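You operate a simulated robot arm through the tools that you are given. There is no shell and no other tool. Be economical: measure what you need, move in short steps, check, and stop when the job is done.

The job below is to be done with a simulated robot arm. You get a single attempt, and the scene is never put back.

Task
Run the grip test on the block with the orange top.
Fine: wipe the steel plate with the grey cloth pad, press reset, dab the block on the plate, save with the button that the screen names; put pad and block back; the other two blocks of its row stay. Set down upright: grey cloth pad with blue grip. What is to be rubbed or washed off counts as gone when no trace of it is left.
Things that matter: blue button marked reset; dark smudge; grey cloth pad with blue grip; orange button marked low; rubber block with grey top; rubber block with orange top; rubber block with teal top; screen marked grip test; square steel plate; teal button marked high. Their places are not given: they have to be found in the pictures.

Only the result counts: the job must be done as asked and must still hold three seconds after the hand-in. Knocking over, shifting, dropping, spilling or breaking anything else fails it. Flat cloth is picked up by pressing the open fingertips on it (5 to 10 N) and closing them slowly along it; thin cloth reads only 2 to 8 mm in the jaws.

Robot
A 6-joint arm with a two-finger parallel gripper, fixed in place. Base frame: the origin is at the foot of the arm, x ahead of it, y to its left, z up; the work surface is at about z = 0. Units: m, degrees, N and s.
With the tool pointing down near the work surface it reaches from about 0.14 to 0.58 m from the base axis. Its first joint turns from -66.0 to 66.0 degrees. Payload 2.1 kg.
The TCP is the grasp point between the finger pads, 0.03 m short of the fingertips. In the tool frame z runs along the fingers and y along their closing line. Largest opening 0.094 m; finger width 0.028, thickness 0.01; the body of the gripper, 0.05 by 0.096 m, starts 0.055 m behind the TCP.
Orientation is told as [roll, pitch, yaw] about the base's x, y, z axes, in that order, counted from this pose: with the fingers straight down and closing along the base's y, the tool's x points along the base's -x, its y along +y and its z along -z.

Tools
- The arm moves only by the tool send_rows. Its argument "increments" is a list of rows, each a list of 2 entries, a list of its own where there are three numbers: the shift along the tool's x, y, z in m, then the turn, a rotation vector about the tool's x, y, z in degrees. In form: [[[tx, ty, tz], [wx, wy, wz]], ...]. A call has 1 to 20 rows; each row is the pose to reach, as a shift and turn from the pose commanded when the call began, along the tool's axes at that moment. "hand" is the gripper command, from -1 (shut) to 1 (fully open), values between in proportion, set as the call begins (left out, the last holds). Rows are played at 5 a second. More than 0.05 m and 8.6 degrees between two rows, or a gripper value outside its range, and nothing of the call is played. A pose out of reach is approached as far as the arm can. The call stops where the force on the tool passes 90 N (or 10 N more than at its start, if that is more) or the arm is blocked; 0.2 s more then pass. The fingers move at their own pace (about 0.072 m/s each) and stop on an object; they squeeze with about 26 N. The grip force told is the motor's: it shows also when the fingers shut on nothing. Time passes only in rows, and 0.2 s behind the last, so rows that repeat a pose let the fingers close. The reply holds the time, the measured pose of the TCP, the force on the tool along the base axes, the opening and the grip force, in the units named above and with some noise, with the torque about the TCP (base axes, N m) and any sound that the robot's microphone picked up.
- Cameras (640 x 400 px; columns grow to the right, rows downward): "scene" is fixed at [0.0557, -0.3712, 0.4939]; the picture's right is [0.78, -0.63, 0.00], its down [-0.30, -0.37, -0.88] and it looks along [0.55, 0.68, -0.48] (base axes); focal length 262 px, centre (320, 200). "wrist" rides on the gripper at [0.076, 0.014, -0.102] in the tool frame; the picture's right is [-0.18, 0.98, 0.00], its down [-0.75, -0.14, -0.64] and it looks along [-0.63, -0.12, 0.77] (tool axes); focal length 243 px, centre (320, 200).
- grab_frame(camera): a new picture of that camera. It takes no simulated time.
- locate(camera, pixels): for up to 12 pixels [column, row] of the newest picture of that camera ("zoom" is the newest enlarged one), the place [x, y, z] in the base frame of the surface seen there, good to about 0.003 m. It takes no simulated time.
- inspect(camera, box): a new picture of the part [left, top, right, bottom] of that camera's present view, enlarged. It takes no simulated time.
- close_job(): hands the job in; it is judged then, once.

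Work in short steps. Measure before you move; look again where a grasp or a placing could have gone wrong, and mend it. You have 80 turns and 34 pictures in all, those below and enlarged ones among them. Open the gripper and draw the arm clear of the work before you hand the job in, unless the task says otherwise; then end with one line.

The tools are called after "Call:" by a JSON object that holds its "name" and its "arguments". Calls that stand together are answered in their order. send_rows: Moves the arm, as the interface text tells. Its arguments: {"type":"object","properties":{"increments":{"type":"array"},"hand":{"type":"number"}},"required":["increments"]} The other tools are called the same way: grab_frame (camera) takes a picture; locate (camera, pixels) gives the place of the surface under pixels of a picture; inspect (camera, box) takes an enlarged picture of a part of a camera's view; close_job () hands the job in.

At the start:

```text
time_s: 0.0
position: [0.3483, 0.0116, 0.3443]
ee_rot: [0.0, 0.0, -0.1]
wrist_force: [0.6, -0.5, -0.3]
torque: [0.02, -0.03, 0.01]
opening: 0.0938
gripper_force: 0.0
```

scene: 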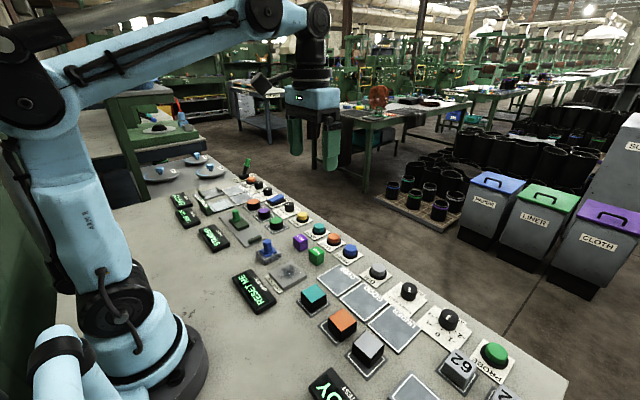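
wrist: 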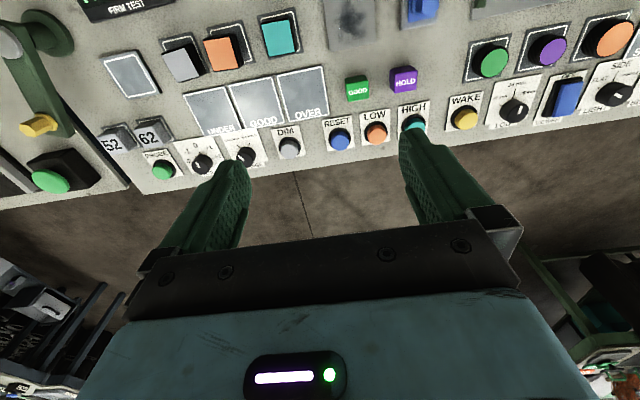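

I see the row of blocks (scene 313,297 teal; 341,322 orange; 366,348 grey), a smudged plate (288,275) and a blue-grip pad (267,250). I enlarge the area to read details.

Call:
{"name": "inspect", "arguments": {"camera": "scene", "box": [220, 220, 420, 400]}}

Call:
{"name": "inspect", "arguments": {"camera": "wrist", "box": [80, 0, 480, 200]}}

```text
2.22 times, centred on (320, 310) of scene
```

zoom: 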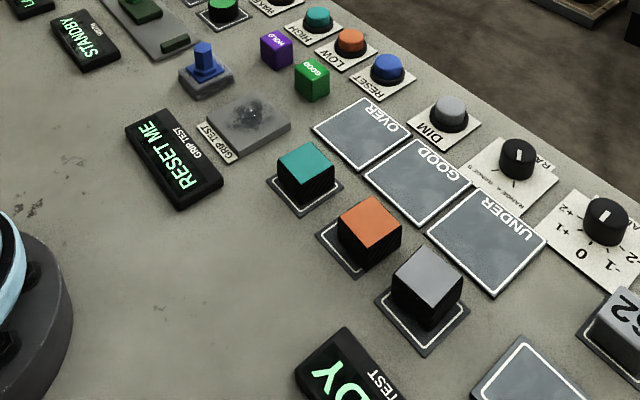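

```text
1.60 times, centred on (280, 100) of wrist
```

zoom: 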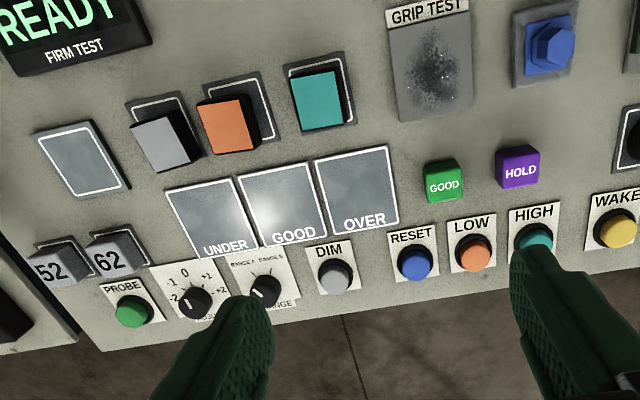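

Layout is clear. Now I measure the blocks, plate, pad and buttons in the newest zoom (wrist) and scene picture.

Call:
{"name": "locate", "arguments": {"camera": "zoom", "pixels": [[390, 28], [470, 22], [472, 108], [399, 121], [432, 75], [552, 44], [515, 85], [575, 78], [518, 12], [413, 258], [474, 254], [532, 238]]}}

Call:
{"name": "locate", "arguments": {"camera": "zoom", "pixels": [[197, 106], [242, 98], [254, 149], [212, 153], [225, 125], [262, 100], [293, 80], [334, 73], [340, 122], [298, 130], [130, 122], [193, 158]]}}

Call:
{"name": "locate", "arguments": {"camera": "scene", "pixels": [[266, 240], [266, 252], [258, 256], [280, 254], [288, 272], [314, 252], [300, 242], [341, 318], [312, 295], [367, 344], [350, 250], [334, 238]]}}

```text
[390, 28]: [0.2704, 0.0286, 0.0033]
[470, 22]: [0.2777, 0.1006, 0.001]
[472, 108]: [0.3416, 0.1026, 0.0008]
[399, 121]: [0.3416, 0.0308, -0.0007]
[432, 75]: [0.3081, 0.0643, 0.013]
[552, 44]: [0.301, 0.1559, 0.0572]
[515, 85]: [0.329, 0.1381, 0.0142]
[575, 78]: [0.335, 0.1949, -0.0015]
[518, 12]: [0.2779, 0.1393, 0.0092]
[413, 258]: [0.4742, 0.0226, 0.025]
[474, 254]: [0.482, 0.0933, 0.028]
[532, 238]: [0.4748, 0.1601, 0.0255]
```

```text
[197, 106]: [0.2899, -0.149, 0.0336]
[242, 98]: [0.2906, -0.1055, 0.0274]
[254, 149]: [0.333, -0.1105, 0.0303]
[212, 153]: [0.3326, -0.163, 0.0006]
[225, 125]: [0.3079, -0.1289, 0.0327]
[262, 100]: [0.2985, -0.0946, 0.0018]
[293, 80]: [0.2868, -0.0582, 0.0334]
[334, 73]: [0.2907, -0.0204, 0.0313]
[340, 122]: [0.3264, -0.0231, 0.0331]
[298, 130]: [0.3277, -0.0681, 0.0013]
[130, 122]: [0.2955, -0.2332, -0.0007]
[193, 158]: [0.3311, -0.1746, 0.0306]
```

```text
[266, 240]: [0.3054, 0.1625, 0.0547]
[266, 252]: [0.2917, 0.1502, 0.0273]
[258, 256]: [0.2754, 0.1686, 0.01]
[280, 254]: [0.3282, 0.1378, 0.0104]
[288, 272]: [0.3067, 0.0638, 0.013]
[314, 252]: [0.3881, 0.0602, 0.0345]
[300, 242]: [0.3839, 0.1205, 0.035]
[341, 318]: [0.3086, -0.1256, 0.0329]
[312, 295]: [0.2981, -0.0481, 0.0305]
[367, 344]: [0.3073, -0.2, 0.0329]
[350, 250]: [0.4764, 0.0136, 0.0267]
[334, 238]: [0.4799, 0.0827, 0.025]
```

Pad grip is near (0.302, 0.158), top z≈0.056; plate centre near (0.306, 0.065), z≈0.013; block tops at z≈0.033. I move above the pad for a close look.

Call:
{"name": "send_rows", "arguments": {"increments": [[[0.008, 0.024, 0.026], [0, 0, 0]], [[0.016, 0.048, 0.052], [0, 0, 0]], [[0.024, 0.072, 0.078], [0, 0, 0]], [[0.032, 0.096, 0.104], [0, 0, 0]], [[0.04, 0.12, 0.13], [0, 0, 0]], [[0.048, 0.145, 0.154], [0, 0, 0]], [[0.048, 0.145, 0.154], [0, 0, 0]]], "hand": 1}}

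Call:
{"name": "grab_frame", "arguments": {"camera": "wrist"}}

```text
time_s: 1.6
position: [0.2988, 0.1564, 0.1873]
ee_rot: [0.1, 0.0, 0.0]
wrist_force: [-0.4, -0.6, 0.6]
torque: [0.01, 0.02, -0.01]
opening: 0.094
gripper_force: 0.2
```

```text
29 pictures are left
```

wrist: 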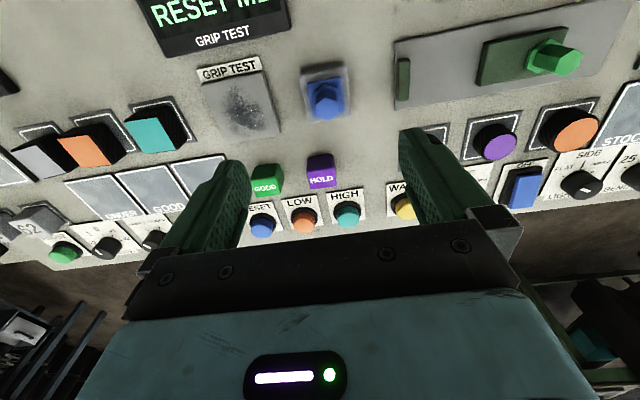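

The pad is at (325,95) in the wrist view; I enlarge it and the plate.

Call:
{"name": "inspect", "arguments": {"camera": "wrist", "box": [190, 40, 370, 152]}}

```text
3.56 times, centred on (280, 96) of wrist
```

zoom: 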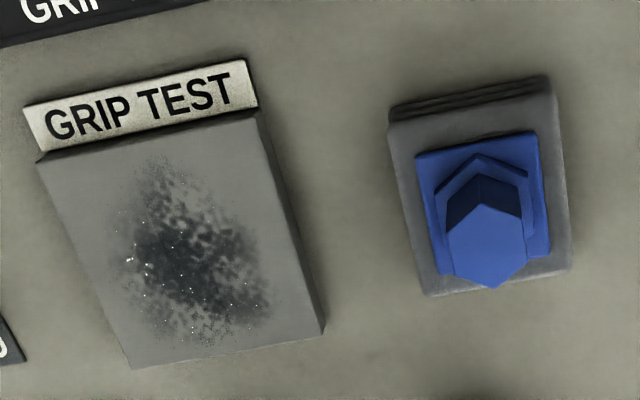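

Call:
{"name": "locate", "arguments": {"camera": "zoom", "pixels": [[390, 120], [548, 92], [566, 268], [428, 292], [488, 240], [470, 215], [505, 215], [42, 160], [255, 120], [322, 328], [132, 366], [195, 255]]}}

```text
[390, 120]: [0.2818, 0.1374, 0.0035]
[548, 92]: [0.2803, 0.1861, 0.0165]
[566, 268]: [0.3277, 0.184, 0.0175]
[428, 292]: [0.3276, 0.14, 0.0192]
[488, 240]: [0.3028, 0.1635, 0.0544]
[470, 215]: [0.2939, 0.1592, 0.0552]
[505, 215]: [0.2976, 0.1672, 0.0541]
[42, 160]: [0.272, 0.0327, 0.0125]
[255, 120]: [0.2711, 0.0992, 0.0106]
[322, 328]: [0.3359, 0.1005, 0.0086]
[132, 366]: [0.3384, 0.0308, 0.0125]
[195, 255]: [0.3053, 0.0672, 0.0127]
```

Pad base spans x 0.279–0.328, y 0.137–0.186, grip at (0.303, 0.163) with top z≈0.055. I partly close and descend over the grip.

Call:
{"name": "send_rows", "arguments": {"increments": [[[-0.004, 0.006, 0.0], [0, 0, 0]], [[-0.004, 0.006, 0.04], [0, 0, 0]], [[-0.004, 0.006, 0.075], [0, 0, 0]], [[-0.004, 0.006, 0.1], [0, 0, 0]], [[-0.004, 0.006, 0.118], [0, 0, 0]], [[-0.004, 0.006, 0.128], [0, 0, 0]], [[-0.004, 0.006, 0.128], [0, 0, 0]]], "hand": 0.1}}

Call:
{"name": "inspect", "arguments": {"camera": "scene", "box": [210, 190, 370, 290]}}

```text
time_s: 3.2
position: [0.3059, 0.1627, 0.0629]
ee_rot: [-0.1, -0.1, 0.0]
wrist_force: [-0.3, 0.4, 0.2]
torque: [0.0, 0.0, 0.01]
opening: 0.0517
gripper_force: 0.0
```

```text
4.00 times, centred on (290, 240) of scene
```

zoom: 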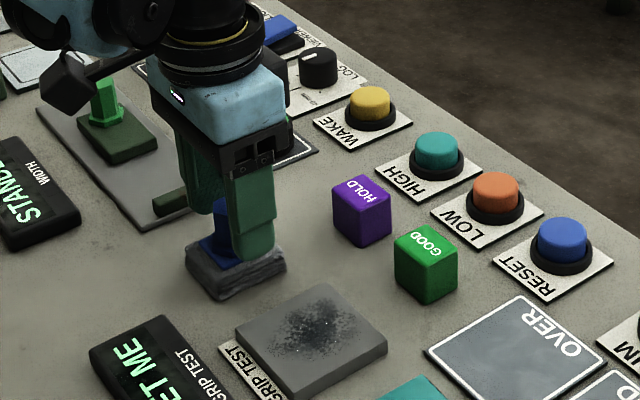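

Fingers straddle the grip, tips a bit above the cloth base. Lower 5 mm and close.

Call:
{"name": "send_rows", "arguments": {"increments": [[[0.001, 0, 0.005], [0, 0, 0]], [[0.001, 0, 0.005], [0, 0, 0]]]}}

Call:
{"name": "send_rows", "arguments": {"increments": [[[0, 0, 0], [0, 0, 0]], [[0, 0, 0], [0, 0, 0]], [[0, 0, 0], [0, 0, 0]], [[0, 0, 0], [0, 0, 0]]], "hand": -1}}

```text
time_s: 3.8
position: [0.3039, 0.1621, 0.0562]
ee_rot: [0.1, 0.0, 0.1]
wrist_force: [-0.6, 0.2, 0.1]
torque: [0.01, -0.02, 0.02]
opening: 0.0518
gripper_force: 0.0
```

```text
time_s: 4.8
position: [0.3035, 0.1632, 0.0577]
ee_rot: [0.0, -0.1, 0.1]
wrist_force: [-0.2, -1.1, 1.4]
torque: [-0.1, -0.02, 0.05]
opening: 0.0227
gripper_force: 25.9
```

Grip holds (22.7 mm, 26 N). Lift and carry over the plate to hover slightly above.

Call:
{"name": "send_rows", "arguments": {"increments": [[[0, 0, -0.02], [0, 0, 0]], [[0, 0, -0.04], [0, 0, 0]], [[-0.001, -0.03, -0.04], [0, 0, 0]], [[-0.001, -0.065, -0.04], [0, 0, 0]], [[-0.001, -0.097, -0.04], [0, 0, 0]], [[-0.001, -0.097, -0.03], [0, 0, 0]], [[-0.001, -0.097, -0.02], [0, 0, 0]], [[-0.001, -0.097, -0.02], [0, 0, 0]]]}}

Call:
{"name": "inspect", "arguments": {"camera": "scene", "box": [210, 210, 370, 310]}}

```text
time_s: 6.6
position: [0.3047, 0.0657, 0.0782]
ee_rot: [0.1, 0.0, -0.1]
wrist_force: [0.4, 1.0, -0.2]
torque: [0.01, -0.01, 0.01]
opening: 0.0
gripper_force: 26.2
```

```text
4.00 times, centred on (290, 260) of scene
```

zoom: 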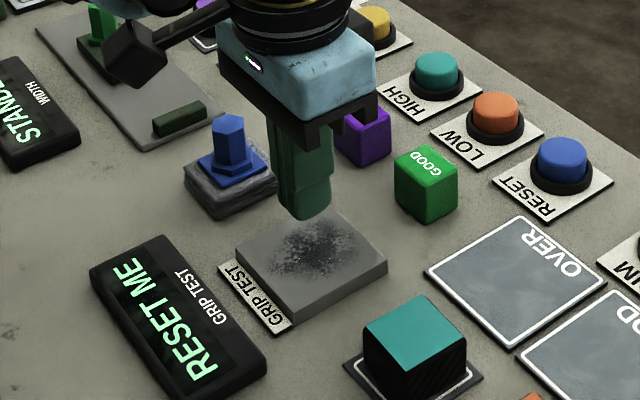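

The opening reads 0: the grip slipped out and the pad stayed behind, upright. I raise, go back and look at it closely.

Call:
{"name": "send_rows", "arguments": {"increments": [[[0, 0, -0.03], [0, 0, 0]], [[0.02, 0.03, -0.05], [0, 0, 0]], [[0.04, 0.06, -0.05], [0, 0, 0]], [[0.06, 0.097, -0.05], [0, 0, 0]], [[0.06, 0.097, -0.05], [0, 0, 0]]], "hand": 0.1}}

Call:
{"name": "inspect", "arguments": {"camera": "wrist", "box": [240, 50, 400, 150]}}

Call:
{"name": "inspect", "arguments": {"camera": "scene", "box": [240, 225, 304, 265]}}

```text
time_s: 7.8
position: [0.2459, 0.1648, 0.1262]
ee_rot: [0.0, 0.0, 0.0]
wrist_force: [0.0, 0.5, 0.2]
torque: [0.0, 0.0, -0.02]
opening: 0.0519
gripper_force: 0.1
```

```text
4.00 times, centred on (320, 100) of wrist
```

zoom: 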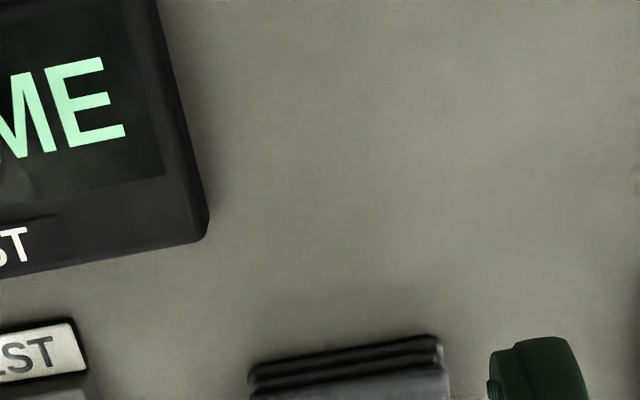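

```text
10.00 times, centred on (272, 245) of scene
```

zoom: 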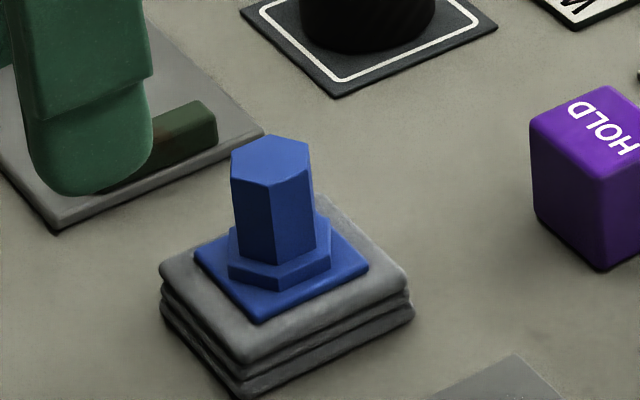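

Call:
{"name": "locate", "arguments": {"camera": "zoom", "pixels": [[235, 158], [271, 184], [308, 150], [262, 138], [272, 262], [240, 256], [270, 283], [262, 316], [240, 362], [163, 278], [406, 280], [270, 160]]}}

```text
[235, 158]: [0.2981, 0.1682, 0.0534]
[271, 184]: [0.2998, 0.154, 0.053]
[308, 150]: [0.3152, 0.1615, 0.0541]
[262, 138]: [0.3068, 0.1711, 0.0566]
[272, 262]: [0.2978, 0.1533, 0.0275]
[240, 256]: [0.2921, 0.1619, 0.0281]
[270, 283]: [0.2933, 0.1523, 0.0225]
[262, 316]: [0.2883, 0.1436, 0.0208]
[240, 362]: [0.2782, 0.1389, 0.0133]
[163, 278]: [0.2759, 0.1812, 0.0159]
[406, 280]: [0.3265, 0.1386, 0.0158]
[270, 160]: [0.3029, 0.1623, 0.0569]
```

The post is hexagonal (z 0.028–0.055, ~19 mm wide) with a wider collar below; my tips had caught the collar's edge (22.7 mm). I regrasp a few mm higher, on the post.

Call:
{"name": "send_rows", "arguments": {"increments": [[[-0.03, -0.002, 0.0], [0, 0, 0]], [[-0.0585, -0.002, 0.0], [0, 0, 0]], [[-0.0585, -0.002, 0.03], [0, 0, 0]], [[-0.0585, -0.002, 0.055], [0, 0, 0]], [[-0.0585, -0.002, 0.064], [0, 0, 0]], [[-0.0585, -0.002, 0.064], [0, 0, 0]]]}}

Call:
{"name": "send_rows", "arguments": {"increments": [[[0, 0, 0], [0, 0, 0]], [[0, 0, 0], [0, 0, 0]], [[0, 0, 0], [0, 0, 0]], [[0, 0, 0], [0, 0, 0]], [[0, 0, 0], [0, 0, 0]]], "hand": -1}}

```text
time_s: 9.2
position: [0.3036, 0.1629, 0.0632]
ee_rot: [0.0, 0.1, -0.1]
wrist_force: [-0.4, 0.6, 0.0]
torque: [-0.02, 0.0, -0.02]
opening: 0.0516
gripper_force: 0.0
```

```text
time_s: 10.4
position: [0.3031, 0.1613, 0.0623]
ee_rot: [0.0, 0.0, 0.1]
wrist_force: [-0.3, 0.8, 0.7]
torque: [-0.05, -0.03, 0.0]
opening: 0.0223
gripper_force: 26.0
```

Opening 22.3 mm on the post. I lift slowly by 12 mm and check.

Call:
{"name": "send_rows", "arguments": {"increments": [[[0, 0, -0.002], [0, 0, 0]], [[0, 0, -0.004], [0, 0, 0]], [[0, 0, -0.006], [0, 0, 0]], [[0, 0, -0.009], [0, 0, 0]], [[0, 0, -0.012], [0, 0, 0]], [[0, 0, -0.012], [0, 0, 0]]]}}

Call:
{"name": "inspect", "arguments": {"camera": "scene", "box": [230, 210, 310, 260]}}

```text
time_s: 11.8
position: [0.3027, 0.161, 0.0755]
ee_rot: [0.1, 0.0, 0.0]
wrist_force: [-0.1, 0.0, -1.2]
torque: [-0.02, -0.01, 0.0]
opening: 0.0226
gripper_force: 26.8
```

```text
8.00 times, centred on (270, 235) of scene
```

zoom: 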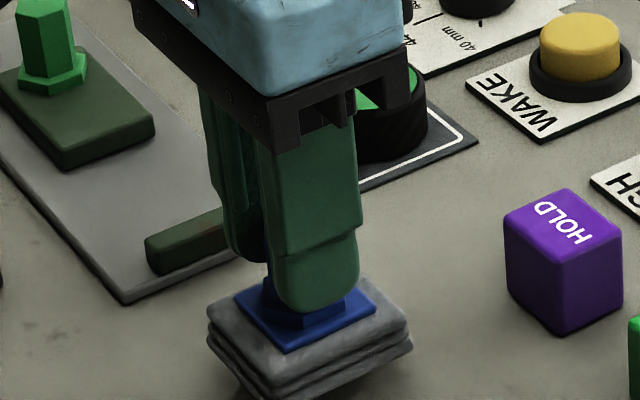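

It holds (weight −1.2 N). I carry slowly: lift more, then move over the plate in small rows.

Call:
{"name": "send_rows", "arguments": {"increments": [[[0, 0, -0.003], [0, 0, 0]], [[0, 0, -0.007], [0, 0, 0]], [[0, 0, -0.011], [0, 0, 0]], [[0, -0.002, -0.014], [0, 0, 0]], [[0, -0.006, -0.015], [0, 0, 0]], [[0, -0.013, -0.015], [0, 0, 0]], [[0, -0.02, -0.015], [0, 0, 0]], [[0, -0.028, -0.015], [0, 0, 0]], [[0, -0.036, -0.015], [0, 0, 0]], [[0, -0.044, -0.015], [0, 0, 0]], [[0, -0.052, -0.015], [0, 0, 0]], [[0, -0.06, -0.015], [0, 0, 0]], [[0, -0.068, -0.015], [0, 0, 0]], [[-0.001, -0.076, -0.015], [0, 0, 0]], [[-0.002, -0.084, -0.015], [0, 0, 0]], [[-0.003, -0.09, -0.015], [0, 0, 0]], [[-0.003, -0.094, -0.015], [0, 0, 0]], [[-0.003, -0.096, -0.015], [0, 0, 0]], [[-0.003, -0.096, -0.015], [0, 0, 0]]]}}

Call:
{"name": "inspect", "arguments": {"camera": "scene", "box": [230, 220, 342, 290]}}

```text
time_s: 15.8
position: [0.3046, 0.065, 0.0878]
ee_rot: [0.0, 0.0, 0.1]
wrist_force: [-0.3, 0.5, -0.9]
torque: [-0.02, 0.03, 0.01]
opening: 0.0223
gripper_force: 26.1
```

```text
5.71 times, centred on (286, 255) of scene
```

zoom: 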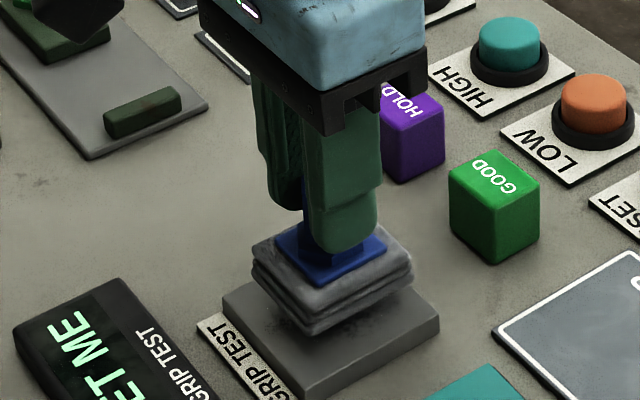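

Pad hovers over the plate. I lower it toward contact.

Call:
{"name": "send_rows", "arguments": {"increments": [[[0, 0, 0.004], [0, 0, 0]], [[0, 0, 0.008], [0, 0, 0]], [[0, 0, 0.011], [0, 0, 0]], [[0, 0, 0.013], [0, 0, 0]], [[0, 0, 0.014], [0, 0, 0]], [[0, 0, 0.014], [0, 0, 0]]]}}

```text
time_s: 17.2
position: [0.3059, 0.0653, 0.0751]
ee_rot: [-0.1, -0.1, 0.0]
wrist_force: [-2.5, -1.3, 11.7]
torque: [-0.13, 0.1, 0.0]
opening: 0.0226
gripper_force: 25.8
```

Contact at ~11 N. I wipe in a raster of small strokes with slightly less pressure.

Call:
{"name": "send_rows", "arguments": {"increments": [[[0, 0.006, -0.0003], [0, 0, 0]], [[0, 0.012, -0.0003], [0, 0, 0]], [[0.005, 0.014, -0.0003], [0, 0, 0]], [[0.01, 0.014, -0.0003], [0, 0, 0]], [[0.01, 0.007, -0.0003], [0, 0, 0]], [[0.01, 0.0, -0.0003], [0, 0, 0]], [[0.01, -0.007, -0.0003], [0, 0, 0]], [[0.01, -0.014, -0.0003], [0, 0, 0]], [[0.005, -0.014, -0.0003], [0, 0, 0]], [[0.0, -0.014, -0.0003], [0, 0, 0]], [[0.0, -0.007, -0.0003], [0, 0, 0]], [[0.0, 0.0, -0.0003], [0, 0, 0]], [[0.0, 0.007, -0.0003], [0, 0, 0]], [[0.0, 0.014, -0.0003], [0, 0, 0]], [[-0.006, 0.014, -0.0003], [0, 0, 0]], [[-0.012, 0.014, -0.0003], [0, 0, 0]], [[-0.012, 0.007, -0.0003], [0, 0, 0]], [[-0.012, 0.0, -0.0003], [0, 0, 0]], [[-0.012, -0.007, -0.0003], [0, 0, 0]], [[-0.012, -0.014, -0.0003], [0, 0, 0]]]}}

Call:
{"name": "inspect", "arguments": {"camera": "scene", "box": [230, 220, 342, 290]}}

```text
time_s: 21.4
position: [0.3185, 0.051, 0.0756]
ee_rot: [0.1, 0.0, 0.0]
wrist_force: [0.1, 1.2, -0.2]
torque: [-0.03, 0.0, -0.02]
opening: 0.0221
gripper_force: 26.2
```

```text
5.71 times, centred on (286, 255) of scene
```

zoom: 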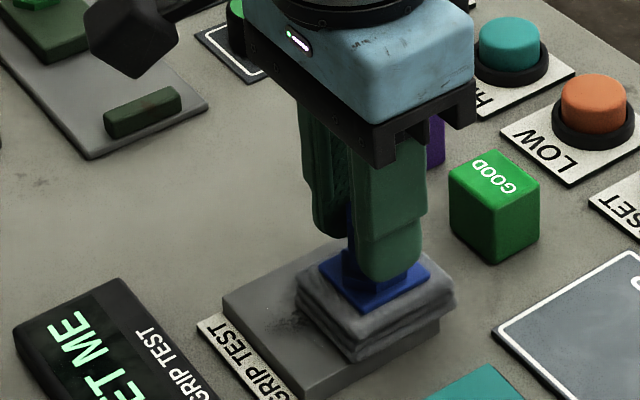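

Most is gone, faint trace near (285,315); pressure has fallen to ~0. I press again a millimetre and check.

Call:
{"name": "send_rows", "arguments": {"increments": [[[0.0, 0, 0.0006], [0, 0, 0]], [[0, 0, 0.0012], [0, 0, 0]], [[0, 0, 0.0012], [0, 0, 0]]]}}

```text
time_s: 22.2
position: [0.3174, 0.0525, 0.0747]
ee_rot: [0.0, -0.1, 0.1]
wrist_force: [1.8, 1.7, 10.4]
torque: [0.19, -0.07, 0.02]
opening: 0.0227
gripper_force: 26.1
```

10 N again. Raster back across the whole plate at this height.

Call:
{"name": "send_rows", "arguments": {"increments": [[[0.006, 0.0, 0.0], [0, 0, 0]], [[0.012, 0.0, 0.0], [0, 0, 0]], [[0.018, 0.0, 0.0002], [0, 0, 0]], [[0.024, 0.0, 0.0002], [0, 0, 0]], [[0.024, 0.007, 0.0002], [0, 0, 0]], [[0.024, 0.014, 0.0003], [0, 0, 0]], [[0.024, 0.021, 0.0003], [0, 0, 0]], [[0.024, 0.028, 0.0003], [0, 0, 0]], [[0.018, 0.028, 0.0003], [0, 0, 0]], [[0.012, 0.028, 0.0004], [0, 0, 0]], [[0.012, 0.021, 0.0004], [0, 0, 0]], [[0.012, 0.014, 0.0004], [0, 0, 0]], [[0.012, 0.007, 0.0004], [0, 0, 0]], [[0.012, 0.0, 0.0005], [0, 0, 0]], [[0.006, 0.0, 0.0005], [0, 0, 0]], [[0.0, 0.0, 0.0005], [0, 0, 0]], [[0.0, 0.007, 0.0005], [0, 0, 0]], [[0.0, 0.014, 0.0006], [0, 0, 0]], [[0.0, 0.021, 0.0006], [0, 0, 0]], [[0.0, 0.028, 0.0006], [0, 0, 0]]]}}

Call:
{"name": "inspect", "arguments": {"camera": "scene", "box": [230, 220, 342, 290]}}

```text
time_s: 26.4
position: [0.3182, 0.0805, 0.0747]
ee_rot: [0.0, 0.0, 0.0]
wrist_force: [0.3, -1.2, 3.5]
torque: [-0.14, -0.02, 0.0]
opening: 0.0227
gripper_force: 26.0
```

```text
5.71 times, centred on (286, 255) of scene
```

zoom: 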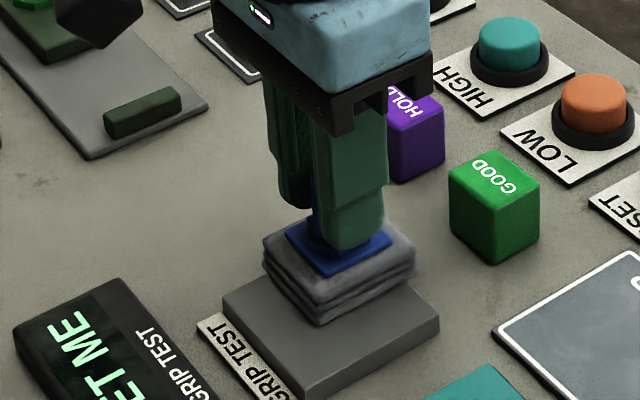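

Plate looks clean. I lift slowly and carry the pad back above its home, then check the plate.

Call:
{"name": "send_rows", "arguments": {"increments": [[[0, 0, -0.002], [0, 0, 0]], [[0, 0, -0.006], [0, 0, 0]], [[0, 0, -0.011], [0, 0, 0]], [[0, 0, -0.014], [0, 0, 0]], [[0.002, 0.003, -0.015], [0, 0, 0]], [[0.004, 0.009, -0.015], [0, 0, 0]], [[0.006, 0.017, -0.015], [0, 0, 0]], [[0.008, 0.025, -0.015], [0, 0, 0]], [[0.01, 0.033, -0.015], [0, 0, 0]], [[0.012, 0.041, -0.015], [0, 0, 0]], [[0.014, 0.049, -0.015], [0, 0, 0]], [[0.015, 0.057, -0.015], [0, 0, 0]], [[0.015, 0.065, -0.015], [0, 0, 0]], [[0.015, 0.073, -0.015], [0, 0, 0]], [[0.015, 0.079, -0.015], [0, 0, 0]], [[0.015, 0.0815, -0.015], [0, 0, 0]], [[0.015, 0.0815, -0.012], [0, 0, 0]], [[0.015, 0.0815, -0.007], [0, 0, 0]], [[0.015, 0.0815, -0.002], [0, 0, 0]], [[0.015, 0.0815, -0.002], [0, 0, 0]]]}}

Call:
{"name": "inspect", "arguments": {"camera": "scene", "box": [230, 220, 342, 290]}}

```text
time_s: 30.6
position: [0.3017, 0.1604, 0.0766]
ee_rot: [0.1, 0.0, 0.0]
wrist_force: [-0.3, 0.5, -0.2]
torque: [0.01, 0.0, 0.0]
opening: 0.0223
gripper_force: 25.7
```

```text
5.71 times, centred on (286, 255) of scene
```

zoom: 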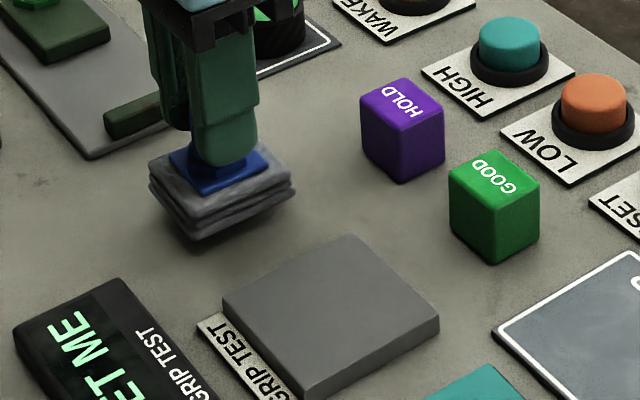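

Plate is clean. I lower the pad to its spot.

Call:
{"name": "send_rows", "arguments": {"increments": [[[-0.001, 0.001, 0.004], [0, 0, 0]], [[-0.001, 0.001, 0.008], [0, 0, 0]], [[-0.001, 0.001, 0.011], [0, 0, 0]], [[-0.001, 0.001, 0.0125], [0, 0, 0]], [[-0.001, 0.001, 0.0135], [0, 0, 0]], [[-0.001, 0.001, 0.0135], [0, 0, 0]]]}}

```text
time_s: 32.0
position: [0.3041, 0.1609, 0.0637]
ee_rot: [0.0, 0.0, 0.1]
wrist_force: [-2.6, 0.0, 13.0]
torque: [-0.17, 0.17, -0.04]
opening: 0.0225
gripper_force: 25.9
```

Set down (13 N). Ease off, open partway and rise.

Call:
{"name": "send_rows", "arguments": {"increments": [[[0, 0, -0.0008], [0, 0, 0]], [[0, 0, -0.0008], [0, 0, 0]]]}}

Call:
{"name": "send_rows", "arguments": {"increments": [[[0, 0, 0], [0, 0, 0]], [[0, 0, 0], [0, 0, 0]], [[0, 0, 0], [0, 0, 0]], [[0, 0, -0.015], [0, 0, 0]], [[0, 0, -0.04], [0, 0, 0]], [[0, 0, -0.08], [0, 0, 0]], [[0, 0, -0.08], [0, 0, 0]]], "hand": 0.1}}

Call:
{"name": "inspect", "arguments": {"camera": "scene", "box": [230, 200, 390, 300]}}

```text
time_s: 32.6
position: [0.3043, 0.1623, 0.0645]
ee_rot: [0.1, 0.0, 0.0]
wrist_force: [-0.2, 0.8, 0.8]
torque: [-0.01, -0.01, 0.03]
opening: 0.0226
gripper_force: 25.6
```

```text
time_s: 34.2
position: [0.3052, 0.1611, 0.1447]
ee_rot: [0.0, 0.0, 0.1]
wrist_force: [-0.8, 0.2, -0.6]
torque: [0.05, -0.03, 0.02]
opening: 0.0517
gripper_force: 0.1
```

```text
4.00 times, centred on (310, 250) of scene
```

zoom: 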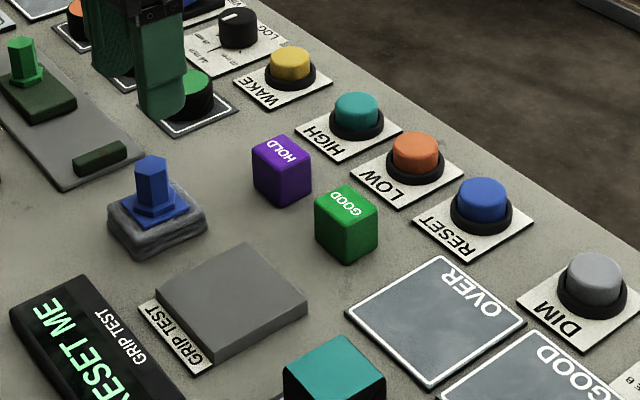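

Pad is back upright. Measure the button tops precisely in this zoom.

Call:
{"name": "locate", "arguments": {"camera": "zoom", "pixels": [[483, 190], [482, 184], [465, 190], [503, 188], [416, 143], [397, 142], [437, 141], [357, 103], [338, 104], [377, 103], [150, 165], [482, 222]]}}

```text
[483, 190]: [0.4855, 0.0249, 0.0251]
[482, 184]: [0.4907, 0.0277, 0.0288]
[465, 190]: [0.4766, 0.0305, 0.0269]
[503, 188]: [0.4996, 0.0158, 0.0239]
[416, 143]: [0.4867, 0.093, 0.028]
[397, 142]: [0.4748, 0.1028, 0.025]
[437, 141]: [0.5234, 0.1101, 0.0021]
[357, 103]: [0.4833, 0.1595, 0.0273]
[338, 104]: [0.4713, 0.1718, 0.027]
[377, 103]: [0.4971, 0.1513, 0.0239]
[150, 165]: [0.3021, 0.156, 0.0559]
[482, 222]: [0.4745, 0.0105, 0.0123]
```

Reset is at about (0.486, 0.025), top z≈0.027. Close the fingers and go above it.

Call:
{"name": "send_rows", "arguments": {"increments": [[[-0.03, -0.023, 0], [0, 0, 0]], [[-0.06, -0.046, 0], [0, 0, 0]], [[-0.09, -0.069, 0], [0, 0, 0]], [[-0.12, -0.092, 0], [0, 0, 0]], [[-0.15, -0.115, 0], [0, 0, 0]], [[-0.182, -0.1365, 0], [0, 0, 0]], [[-0.182, -0.1365, 0.04], [0, 0, 0]], [[-0.182, -0.1365, 0.075], [0, 0, 0]], [[-0.182, -0.1365, 0.075], [0, 0, 0]]], "hand": -1}}

Call:
{"name": "inspect", "arguments": {"camera": "scene", "box": [270, 200, 430, 300]}}

```text
time_s: 36.2
position: [0.4878, 0.0241, 0.0699]
ee_rot: [0.0, 0.0, 0.1]
wrist_force: [-0.6, -0.7, 0.1]
torque: [-0.02, 0.03, -0.02]
opening: 0.0
gripper_force: 25.7
```

```text
4.00 times, centred on (350, 250) of scene
```

zoom: 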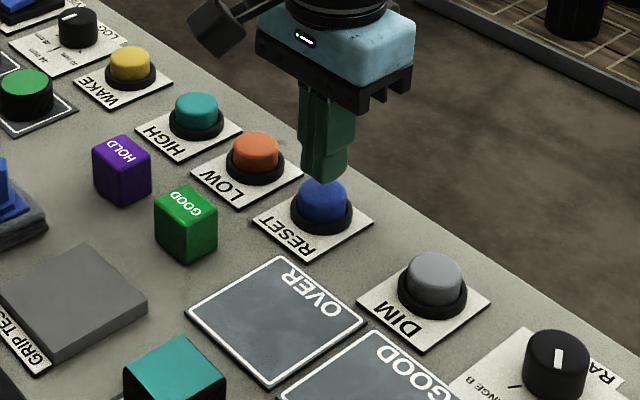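

Fingertips are above the reset button. Press down gently in small rows, then come up.

Call:
{"name": "send_rows", "arguments": {"increments": [[[0, 0, 0.008], [0, 0, 0]], [[0, 0, 0.011], [0, 0, 0]], [[0, 0, 0.013], [0, 0, 0]], [[0, 0, 0.015], [0, 0, 0]], [[0, 0, 0.0165], [0, 0, 0]], [[0, 0, 0.0165], [0, 0, 0]]]}}

Call:
{"name": "inspect", "arguments": {"camera": "scene", "box": [220, 200, 420, 325]}}

```text
time_s: 37.6
position: [0.486, 0.0262, 0.0516]
ee_rot: [0.0, 0.0, 0.1]
wrist_force: [1.5, -0.6, 2.6]
torque: [-0.05, -0.04, 0.01]
opening: 0.0
gripper_force: 26.0
heard: click
```

```text
3.20 times, centred on (320, 262) of scene
```

zoom: 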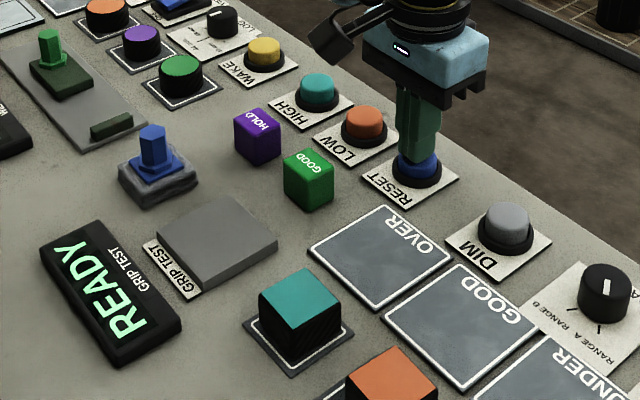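

Click heard and the screen says READY. Now rise and move over the orange block for a close look.

Call:
{"name": "send_rows", "arguments": {"increments": [[[0, 0, -0.04], [0, 0, 0]], [[0, 0, -0.08], [0, 0, 0]], [[0, 0, -0.115], [0, 0, 0]], [[0.03, -0.026, -0.125], [0, 0, 0]], [[0.06, -0.052, -0.125], [0, 0, 0]], [[0.09, -0.078, -0.125], [0, 0, 0]], [[0.12, -0.104, -0.125], [0, 0, 0]], [[0.15, -0.13, -0.125], [0, 0, 0]], [[0.177, -0.154, -0.125], [0, 0, 0]], [[0.177, -0.154, -0.125], [0, 0, 0]]], "hand": 1}}

Call:
{"name": "inspect", "arguments": {"camera": "wrist", "box": [200, 20, 440, 170]}}

```text
time_s: 39.8
position: [0.3084, -0.1288, 0.1784]
ee_rot: [0.1, 0.1, 0.1]
wrist_force: [0.2, -0.8, -0.4]
torque: [0.0, 0.04, 0.01]
opening: 0.0938
gripper_force: 0.1
```

```text
2.67 times, centred on (320, 95) of wrist
```

zoom: 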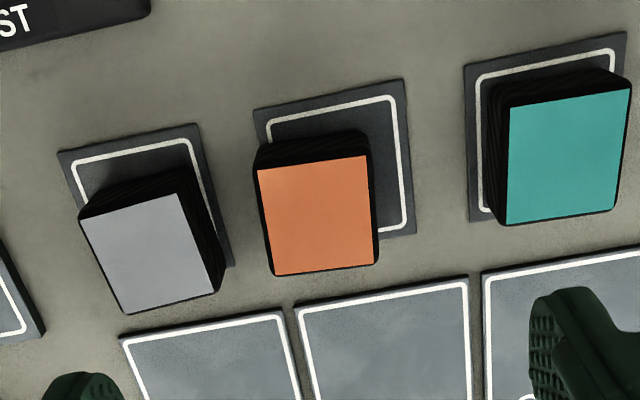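

Call:
{"name": "locate", "arguments": {"camera": "zoom", "pixels": [[262, 172], [363, 159], [372, 260], [276, 270], [316, 215], [258, 110], [402, 84], [412, 230], [374, 245], [215, 285], [190, 200], [512, 215]]}}

```text
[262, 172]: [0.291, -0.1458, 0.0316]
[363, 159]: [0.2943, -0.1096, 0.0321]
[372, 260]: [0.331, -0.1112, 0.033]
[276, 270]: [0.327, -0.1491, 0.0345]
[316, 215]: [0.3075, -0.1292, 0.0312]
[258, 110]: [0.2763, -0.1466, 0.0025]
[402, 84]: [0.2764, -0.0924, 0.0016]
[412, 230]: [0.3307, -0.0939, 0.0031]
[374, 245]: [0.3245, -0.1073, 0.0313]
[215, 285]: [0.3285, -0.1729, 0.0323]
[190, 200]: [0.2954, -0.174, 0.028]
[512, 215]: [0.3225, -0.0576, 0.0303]
```

Orange block top centre ≈(0.311, −0.129), ~40 mm wide, turned about −5.5°; mat centre ≈(0.304, −0.120). I turn to match, set a 52 mm opening and go to just above it.

Call:
{"name": "send_rows", "arguments": {"increments": [[[-0.0025, -0.0005, 0.02], [0, 0, 5.5]], [[-0.0025, -0.0005, 0.05], [0, 0, 5.5]], [[-0.0025, -0.0005, 0.08], [0, 0, 5.5]], [[-0.0025, -0.0005, 0.1], [0, 0, 5.5]], [[-0.0025, -0.0005, 0.1], [0, 0, 5.5]]], "hand": 0.1}}

Call:
{"name": "inspect", "arguments": {"camera": "scene", "box": [280, 260, 408, 340]}}

Call:
{"name": "grab_frame", "arguments": {"camera": "wrist"}}

```text
time_s: 41.0
position: [0.3133, -0.1306, 0.075]
ee_rot: [0.0, 0.1, -5.4]
wrist_force: [0.0, 0.5, 0.2]
torque: [-0.03, 0.01, 0.0]
opening: 0.0517
gripper_force: 0.1
```

```text
5.00 times, centred on (344, 300) of scene
```

zoom: 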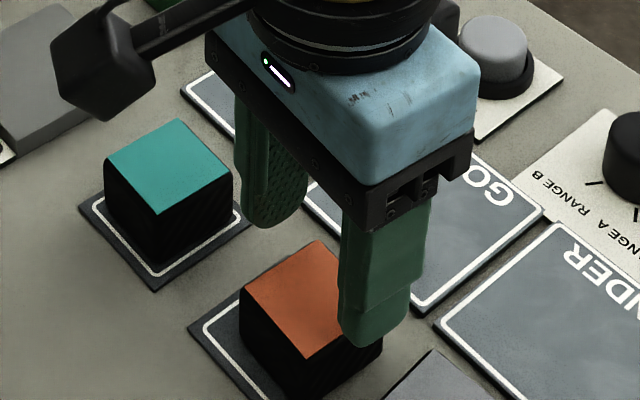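

```text
13 pictures are left
```

wrist: 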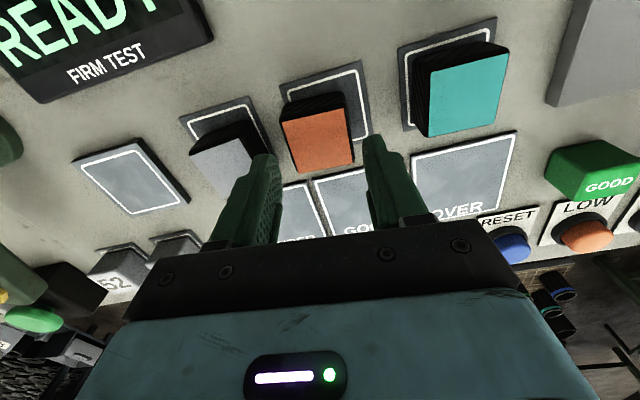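

Fingers straddle the block centre (tips at columns 262 and 378, block 282–352). Descend and close.

Call:
{"name": "send_rows", "arguments": {"increments": [[[0.001, 0.0, 0.012], [0, 0, 0]], [[0.001, 0.0, 0.024], [0, 0, 0]], [[0.001, 0.0, 0.034], [0, 0, 0]], [[0.001, 0.0, 0.038], [0, 0, 0]], [[0.001, 0.0, 0.038], [0, 0, 0]]]}}

Call:
{"name": "send_rows", "arguments": {"increments": [[[0, 0, 0], [0, 0, 0]], [[0, 0, 0], [0, 0, 0]], [[0, 0, 0], [0, 0, 0]], [[0, 0, 0], [0, 0, 0]]], "hand": -1}}

```text
time_s: 42.2
position: [0.3112, -0.1294, 0.0382]
ee_rot: [0.0, 0.0, -5.5]
wrist_force: [0.5, 0.5, -0.1]
torque: [-0.01, -0.02, -0.03]
opening: 0.0521
gripper_force: 0.1
```

```text
time_s: 43.2
position: [0.3114, -0.129, 0.0396]
ee_rot: [0.0, 0.0, -5.5]
wrist_force: [-0.4, 0.5, -0.1]
torque: [-0.01, 0.02, -0.01]
opening: 0.044
gripper_force: 26.3
```

Block held at 44 mm. Lift slowly and check.

Call:
{"name": "send_rows", "arguments": {"increments": [[[0, 0, -0.003], [0, 0, 0]], [[0, 0, -0.007], [0, 0, 0]], [[0, 0, -0.012], [0, 0, 0]], [[0, 0, -0.018], [0, 0, 0]], [[0, 0, -0.026], [0, 0, 0]], [[0, 0, -0.034], [0, 0, 0]], [[0, 0, -0.042], [0, 0, 0]], [[0, 0, -0.048], [0, 0, 0]], [[0, 0, -0.05], [0, 0, 0]], [[0, 0, -0.05], [0, 0, 0]]]}}

Call:
{"name": "inspect", "arguments": {"camera": "scene", "box": [280, 250, 424, 340]}}

```text
time_s: 45.4
position: [0.309, -0.1294, 0.0884]
ee_rot: [0.0, 0.0, -5.5]
wrist_force: [0.2, -0.6, -1.4]
torque: [-0.01, 0.0, 0.03]
opening: 0.043
gripper_force: 25.7
```

```text
4.44 times, centred on (352, 295) of scene
```

zoom: 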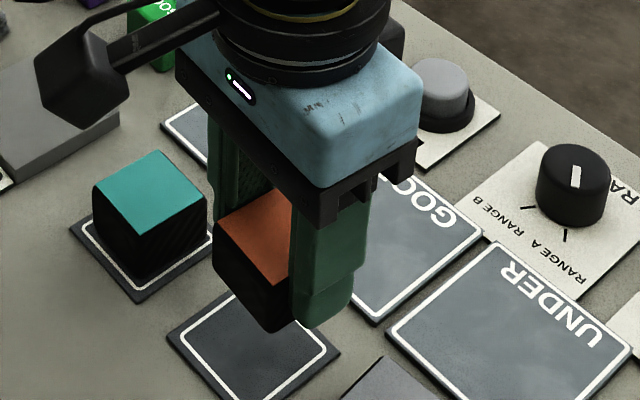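

Lifted cleanly. The empty mat is visible; I measure it and then carry the block to the plate.

Call:
{"name": "locate", "arguments": {"camera": "zoom", "pixels": [[169, 335], [227, 293], [339, 353], [260, 345], [326, 352], [181, 335], [231, 298], [250, 397]]}}

Call:
{"name": "send_rows", "arguments": {"increments": [[[0.001, 0.005, -0.002], [0, 0, 0]], [[0.002, 0.015, -0.002], [0, 0, 0]], [[0.004, 0.027, -0.002], [0, 0, 0]], [[0.005, 0.04, -0.002], [0, 0, 0]], [[0.007, 0.054, -0.002], [0, 0, 0]], [[0.008, 0.068, -0.002], [0, 0, 0]], [[0.01, 0.082, -0.002], [0, 0, 0]], [[0.012, 0.096, -0.002], [0, 0, 0]], [[0.013, 0.11, -0.002], [0, 0, 0]], [[0.015, 0.124, -0.002], [0, 0, 0]], [[0.017, 0.138, -0.002], [0, 0, 0]], [[0.019, 0.152, -0.002], [0, 0, 0]], [[0.021, 0.165, -0.002], [0, 0, 0]], [[0.022, 0.177, -0.002], [0, 0, 0]], [[0.023, 0.187, -0.002], [0, 0, 0]], [[0.0236, 0.193, -0.002], [0, 0, 0]], [[0.0236, 0.193, 0.008], [0, 0, 0]], [[0.0236, 0.193, 0.018], [0, 0, 0]], [[0.0236, 0.193, 0.028], [0, 0, 0]], [[0.0236, 0.193, 0.028], [0, 0, 0]]]}}

```text
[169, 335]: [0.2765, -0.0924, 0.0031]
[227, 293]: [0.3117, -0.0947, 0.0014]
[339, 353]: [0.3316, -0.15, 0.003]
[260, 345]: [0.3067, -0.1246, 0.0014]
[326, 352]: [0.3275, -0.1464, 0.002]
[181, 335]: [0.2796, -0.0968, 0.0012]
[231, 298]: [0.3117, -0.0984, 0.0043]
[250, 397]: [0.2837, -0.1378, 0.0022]
```

```text
time_s: 49.6
position: [0.3052, 0.065, 0.0606]
ee_rot: [-0.1, 0.0, -5.6]
wrist_force: [0.8, 0.5, -1.3]
torque: [-0.01, -0.01, 0.01]
opening: 0.0431
gripper_force: 26.1
```

Block is above the plate centre. Lower to a gentle dab.

Call:
{"name": "send_rows", "arguments": {"increments": [[[0, 0, 0.005], [0, 0, 0]], [[0, 0, 0.009], [0, 0, 0]], [[0, 0, 0.0105], [0, 0, 0]], [[0, 0, 0.0115], [0, 0, 0]], [[0, 0, 0.0115], [0, 0, 0]]]}}

Call:
{"name": "inspect", "arguments": {"camera": "scene", "box": [220, 220, 380, 320]}}

```text
time_s: 50.8
position: [0.3041, 0.066, 0.0485]
ee_rot: [0.1, 0.1, -5.6]
wrist_force: [0.7, -0.3, -0.7]
torque: [0.0, 0.0, -0.01]
opening: 0.0429
gripper_force: 26.1
```

```text
4.00 times, centred on (300, 270) of scene
```

zoom: 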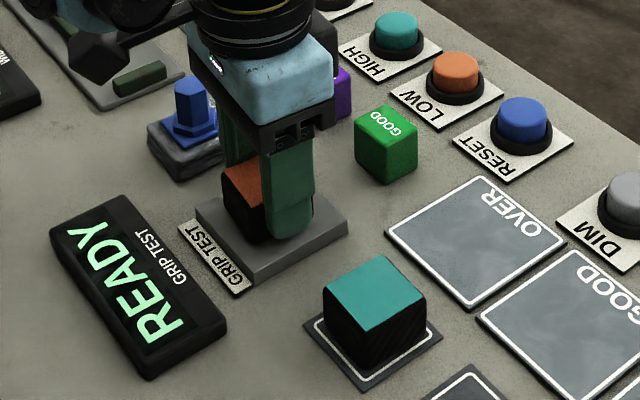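

No contact yet (still carrying weight), screen READY. Lower in sub-millimetre rows.

Call:
{"name": "send_rows", "arguments": {"increments": [[[0, 0, 0.0006], [0, 0, 0]], [[0, 0, 0.0012], [0, 0, 0]], [[0, 0, 0.0018], [0, 0, 0]], [[0, 0, 0.0018], [0, 0, 0]]]}}

```text
time_s: 51.8
position: [0.3057, 0.0654, 0.0474]
ee_rot: [0.0, 0.0, -5.5]
wrist_force: [-8.0, -1.8, 38.8]
torque: [-0.06, 0.25, 0.03]
opening: 0.0435
gripper_force: 25.3
```

Firm contact (39 N). Look at the screen.

Call:
{"name": "send_rows", "arguments": {"increments": [[[0, 0, -0.0006], [0, 0, 0]], [[0, 0, -0.001], [0, 0, 0]], [[0, 0, -0.001], [0, 0, 0]]]}}

Call:
{"name": "inspect", "arguments": {"camera": "scene", "box": [220, 250, 300, 320]}}

```text
time_s: 52.6
position: [0.3054, 0.0667, 0.0492]
ee_rot: [0.0, -0.1, -5.5]
wrist_force: [0.4, -1.0, -1.8]
torque: [0.02, 0.01, 0.01]
opening: 0.0433
gripper_force: 26.3
```

```text
5.71 times, centred on (260, 285) of scene
```

zoom: 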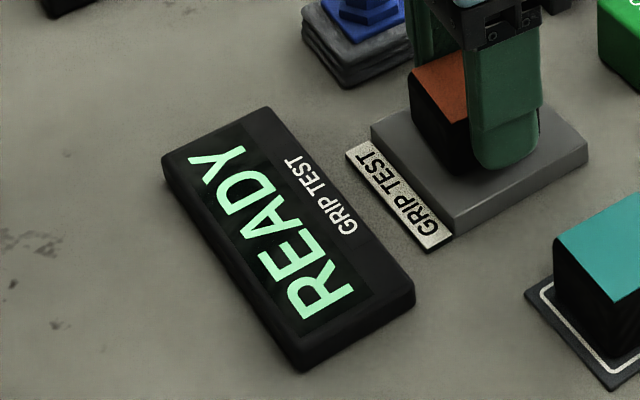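

Still READY; maybe the reading comes after lifting off. I press again with a moderate hold, lift off, then look.

Call:
{"name": "send_rows", "arguments": {"increments": [[[0, 0, 0.0005], [0, 0, 0]], [[0, 0, 0.0008], [0, 0, 0]], [[0, 0, 0.0008], [0, 0, 0]], [[0, 0, 0.0008], [0, 0, 0]], [[0, 0, 0.0008], [0, 0, 0]], [[0, 0, 0.0008], [0, 0, 0]]]}}

Call:
{"name": "send_rows", "arguments": {"increments": [[[0, 0, -0.004], [0, 0, 0]], [[0, 0, -0.01], [0, 0, 0]], [[0, 0, -0.018], [0, 0, 0]], [[0, 0, -0.02], [0, 0, 0]]]}}

Call:
{"name": "inspect", "arguments": {"camera": "scene", "box": [220, 230, 332, 320]}}

```text
time_s: 54.0
position: [0.3054, 0.0651, 0.0486]
ee_rot: [0.0, 0.0, -5.4]
wrist_force: [0.6, 1.1, -0.6]
torque: [0.03, -0.04, 0.0]
opening: 0.0432
gripper_force: 25.8
```

```text
time_s: 55.0
position: [0.3046, 0.0645, 0.068]
ee_rot: [0.1, 0.1, -5.4]
wrist_force: [0.7, -0.4, -1.9]
torque: [-0.03, 0.03, 0.02]
opening: 0.0431
gripper_force: 25.6
```

```text
4.44 times, centred on (276, 275) of scene
```

zoom: 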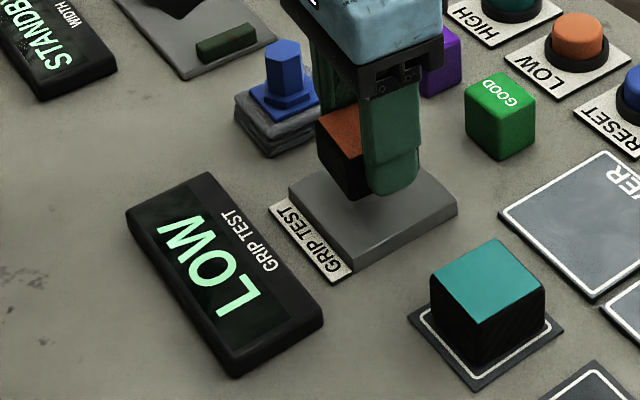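

The screen now says LOW. I carry the block back high over the teal block to its mat (aim (0.307, −0.125)).

Call:
{"name": "send_rows", "arguments": {"increments": [[[0, 0, -0.008], [0, 0, 0]], [[0, 0, -0.018], [0, 0, 0]], [[0, 0, -0.023], [0, 0, 0]], [[-0.0005, -0.005, -0.023], [0, 0, 0]], [[-0.0015, -0.015, -0.023], [0, 0, 0]], [[-0.003, -0.028, -0.023], [0, 0, 0]], [[-0.0045, -0.042, -0.023], [0, 0, 0]], [[-0.006, -0.056, -0.023], [0, 0, 0]], [[-0.0075, -0.07, -0.023], [0, 0, 0]], [[-0.009, -0.084, -0.023], [0, 0, 0]], [[-0.0105, -0.098, -0.023], [0, 0, 0]], [[-0.012, -0.112, -0.023], [0, 0, 0]], [[-0.0135, -0.126, -0.023], [0, 0, 0]], [[-0.015, -0.14, -0.023], [0, 0, 0]], [[-0.0165, -0.154, -0.023], [0, 0, 0]], [[-0.018, -0.168, -0.023], [0, 0, 0]], [[-0.019, -0.18, -0.023], [0, 0, 0]], [[-0.02, -0.187, -0.023], [0, 0, 0]], [[-0.0202, -0.1894, -0.023], [0, 0, 0]], [[-0.0202, -0.1894, -0.023], [0, 0, 0]]]}}

Call:
{"name": "inspect", "arguments": {"camera": "scene", "box": [280, 250, 424, 340]}}

```text
time_s: 59.2
position: [0.3076, -0.126, 0.0908]
ee_rot: [0.0, 0.0, -5.5]
wrist_force: [-0.8, 0.5, -1.3]
torque: [0.0, 0.0, -0.01]
opening: 0.043
gripper_force: 26.3
```

```text
4.44 times, centred on (352, 295) of scene
```

zoom: 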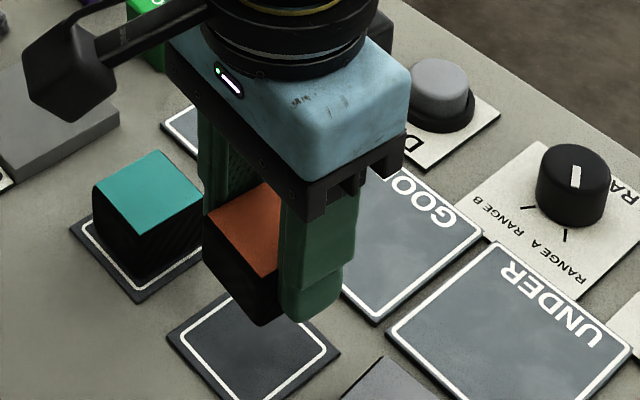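

Block is above its mat. Lower to just above contact.

Call:
{"name": "send_rows", "arguments": {"increments": [[[0, 0, 0.01], [0, 0, 0]], [[0, 0, 0.02], [0, 0, 0]], [[0, 0, 0.03], [0, 0, 0]], [[0, 0, 0.04], [0, 0, 0]], [[0, 0, 0.047], [0, 0, 0]], [[0, 0, 0.051], [0, 0, 0]], [[0, 0, 0.0515], [0, 0, 0]], [[0, 0, 0.0515], [0, 0, 0]]]}}

```text
time_s: 61.0
position: [0.3091, -0.124, 0.0396]
ee_rot: [-0.1, -0.1, -5.5]
wrist_force: [0.4, -0.1, -1.1]
torque: [0.03, 0.04, 0.03]
opening: 0.0433
gripper_force: 25.8
```

Call:
{"name": "send_rows", "arguments": {"increments": [[[0, 0, 0.0006], [0, 0, 0]], [[0, 0, 0.0011], [0, 0, 0]], [[0, 0, 0.0011], [0, 0, 0]]]}}

```text
time_s: 61.8
position: [0.3077, -0.1252, 0.0378]
ee_rot: [-0.1, 0.0, -5.5]
wrist_force: [-0.3, 0.5, -1.3]
torque: [-0.01, 0.02, 0.02]
opening: 0.0431
gripper_force: 26.1
```

Still hanging free; lower a little further in fine rows.

Call:
{"name": "send_rows", "arguments": {"increments": [[[0, 0, 0.0005], [0, 0, 0]], [[0, 0, 0.001], [0, 0, 0]], [[0, 0, 0.001], [0, 0, 0]]]}}

```text
time_s: 62.6
position: [0.308, -0.1244, 0.0378]
ee_rot: [0.0, 0.0, -5.4]
wrist_force: [-0.4, 2.0, 16.8]
torque: [0.04, -0.02, -0.02]
opening: 0.0432
gripper_force: 25.8
```

Contact. Ease off, open partway (52 mm) and rise straight up.

Call:
{"name": "send_rows", "arguments": {"increments": [[[0, 0, -0.0005], [0, 0, 0]], [[0, 0, -0.0005], [0, 0, 0]], [[0, 0, -0.0005], [0, 0, 0]]], "hand": 0.1}}

Call:
{"name": "send_rows", "arguments": {"increments": [[[0, 0, -0.01], [0, 0, 0]], [[0, 0, -0.03], [0, 0, 0]], [[0, 0, -0.06], [0, 0, 0]], [[0, 0, -0.1], [0, 0, 0]], [[0, 0, -0.1], [0, 0, -5.5]], [[0, 0, -0.1], [0, 0, -5.5]]]}}

Call:
{"name": "inspect", "arguments": {"camera": "scene", "box": [220, 230, 412, 350]}}

```text
time_s: 63.4
position: [0.3076, -0.1249, 0.0379]
ee_rot: [0.0, 0.0, -5.5]
wrist_force: [-0.5, 0.0, 0.4]
torque: [-0.02, 0.01, 0.04]
opening: 0.0516
gripper_force: 0.1
```

```text
time_s: 64.8
position: [0.3069, -0.1259, 0.138]
ee_rot: [-0.1, 0.0, 0.1]
wrist_force: [0.0, -0.1, -0.9]
torque: [0.02, -0.01, -0.02]
opening: 0.0516
gripper_force: 0.1
```

```text
3.33 times, centred on (316, 290) of scene
```

zoom: 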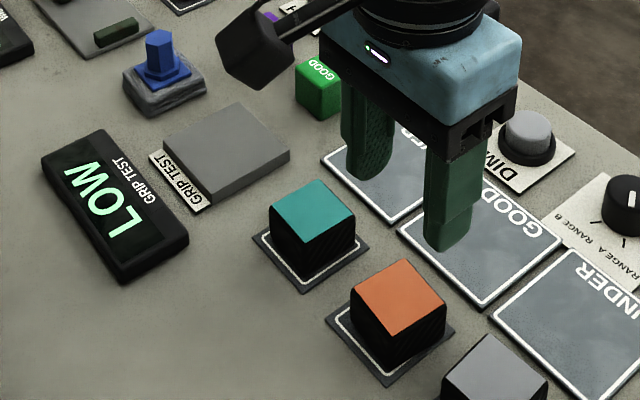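

Block is on its mat, screen still LOW. Close the fingers and go above the orange LOW button (0.486, 0.093).

Call:
{"name": "send_rows", "arguments": {"increments": [[[-0.022, 0.027, 0], [0, 0, 0]], [[-0.044, 0.054, 0], [0, 0, 0]], [[-0.067, 0.082, 0], [0, 0, 0]], [[-0.09, 0.11, 0], [0, 0, 0]], [[-0.112, 0.137, 0], [0, 0, 0]], [[-0.134, 0.164, 0], [0, 0, 0]], [[-0.156, 0.191, 0], [0, 0, 0]], [[-0.1785, 0.218, 0], [0, 0, 0]], [[-0.1785, 0.218, 0.035], [0, 0, 0]], [[-0.1785, 0.218, 0.068], [0, 0, 0]], [[-0.1785, 0.218, 0.068], [0, 0, 0]]], "hand": -1}}

Call:
{"name": "inspect", "arguments": {"camera": "scene", "box": [270, 190, 398, 270]}}

```text
time_s: 67.2
position: [0.4863, 0.0914, 0.0703]
ee_rot: [0.0, -0.1, -0.1]
wrist_force: [-0.9, 0.8, 0.4]
torque: [0.02, 0.0, -0.01]
opening: 0.0
gripper_force: 26.0
```

```text
5.00 times, centred on (334, 230) of scene
```

zoom: 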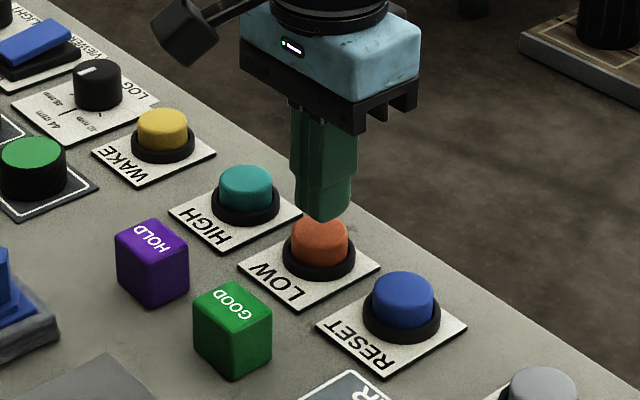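

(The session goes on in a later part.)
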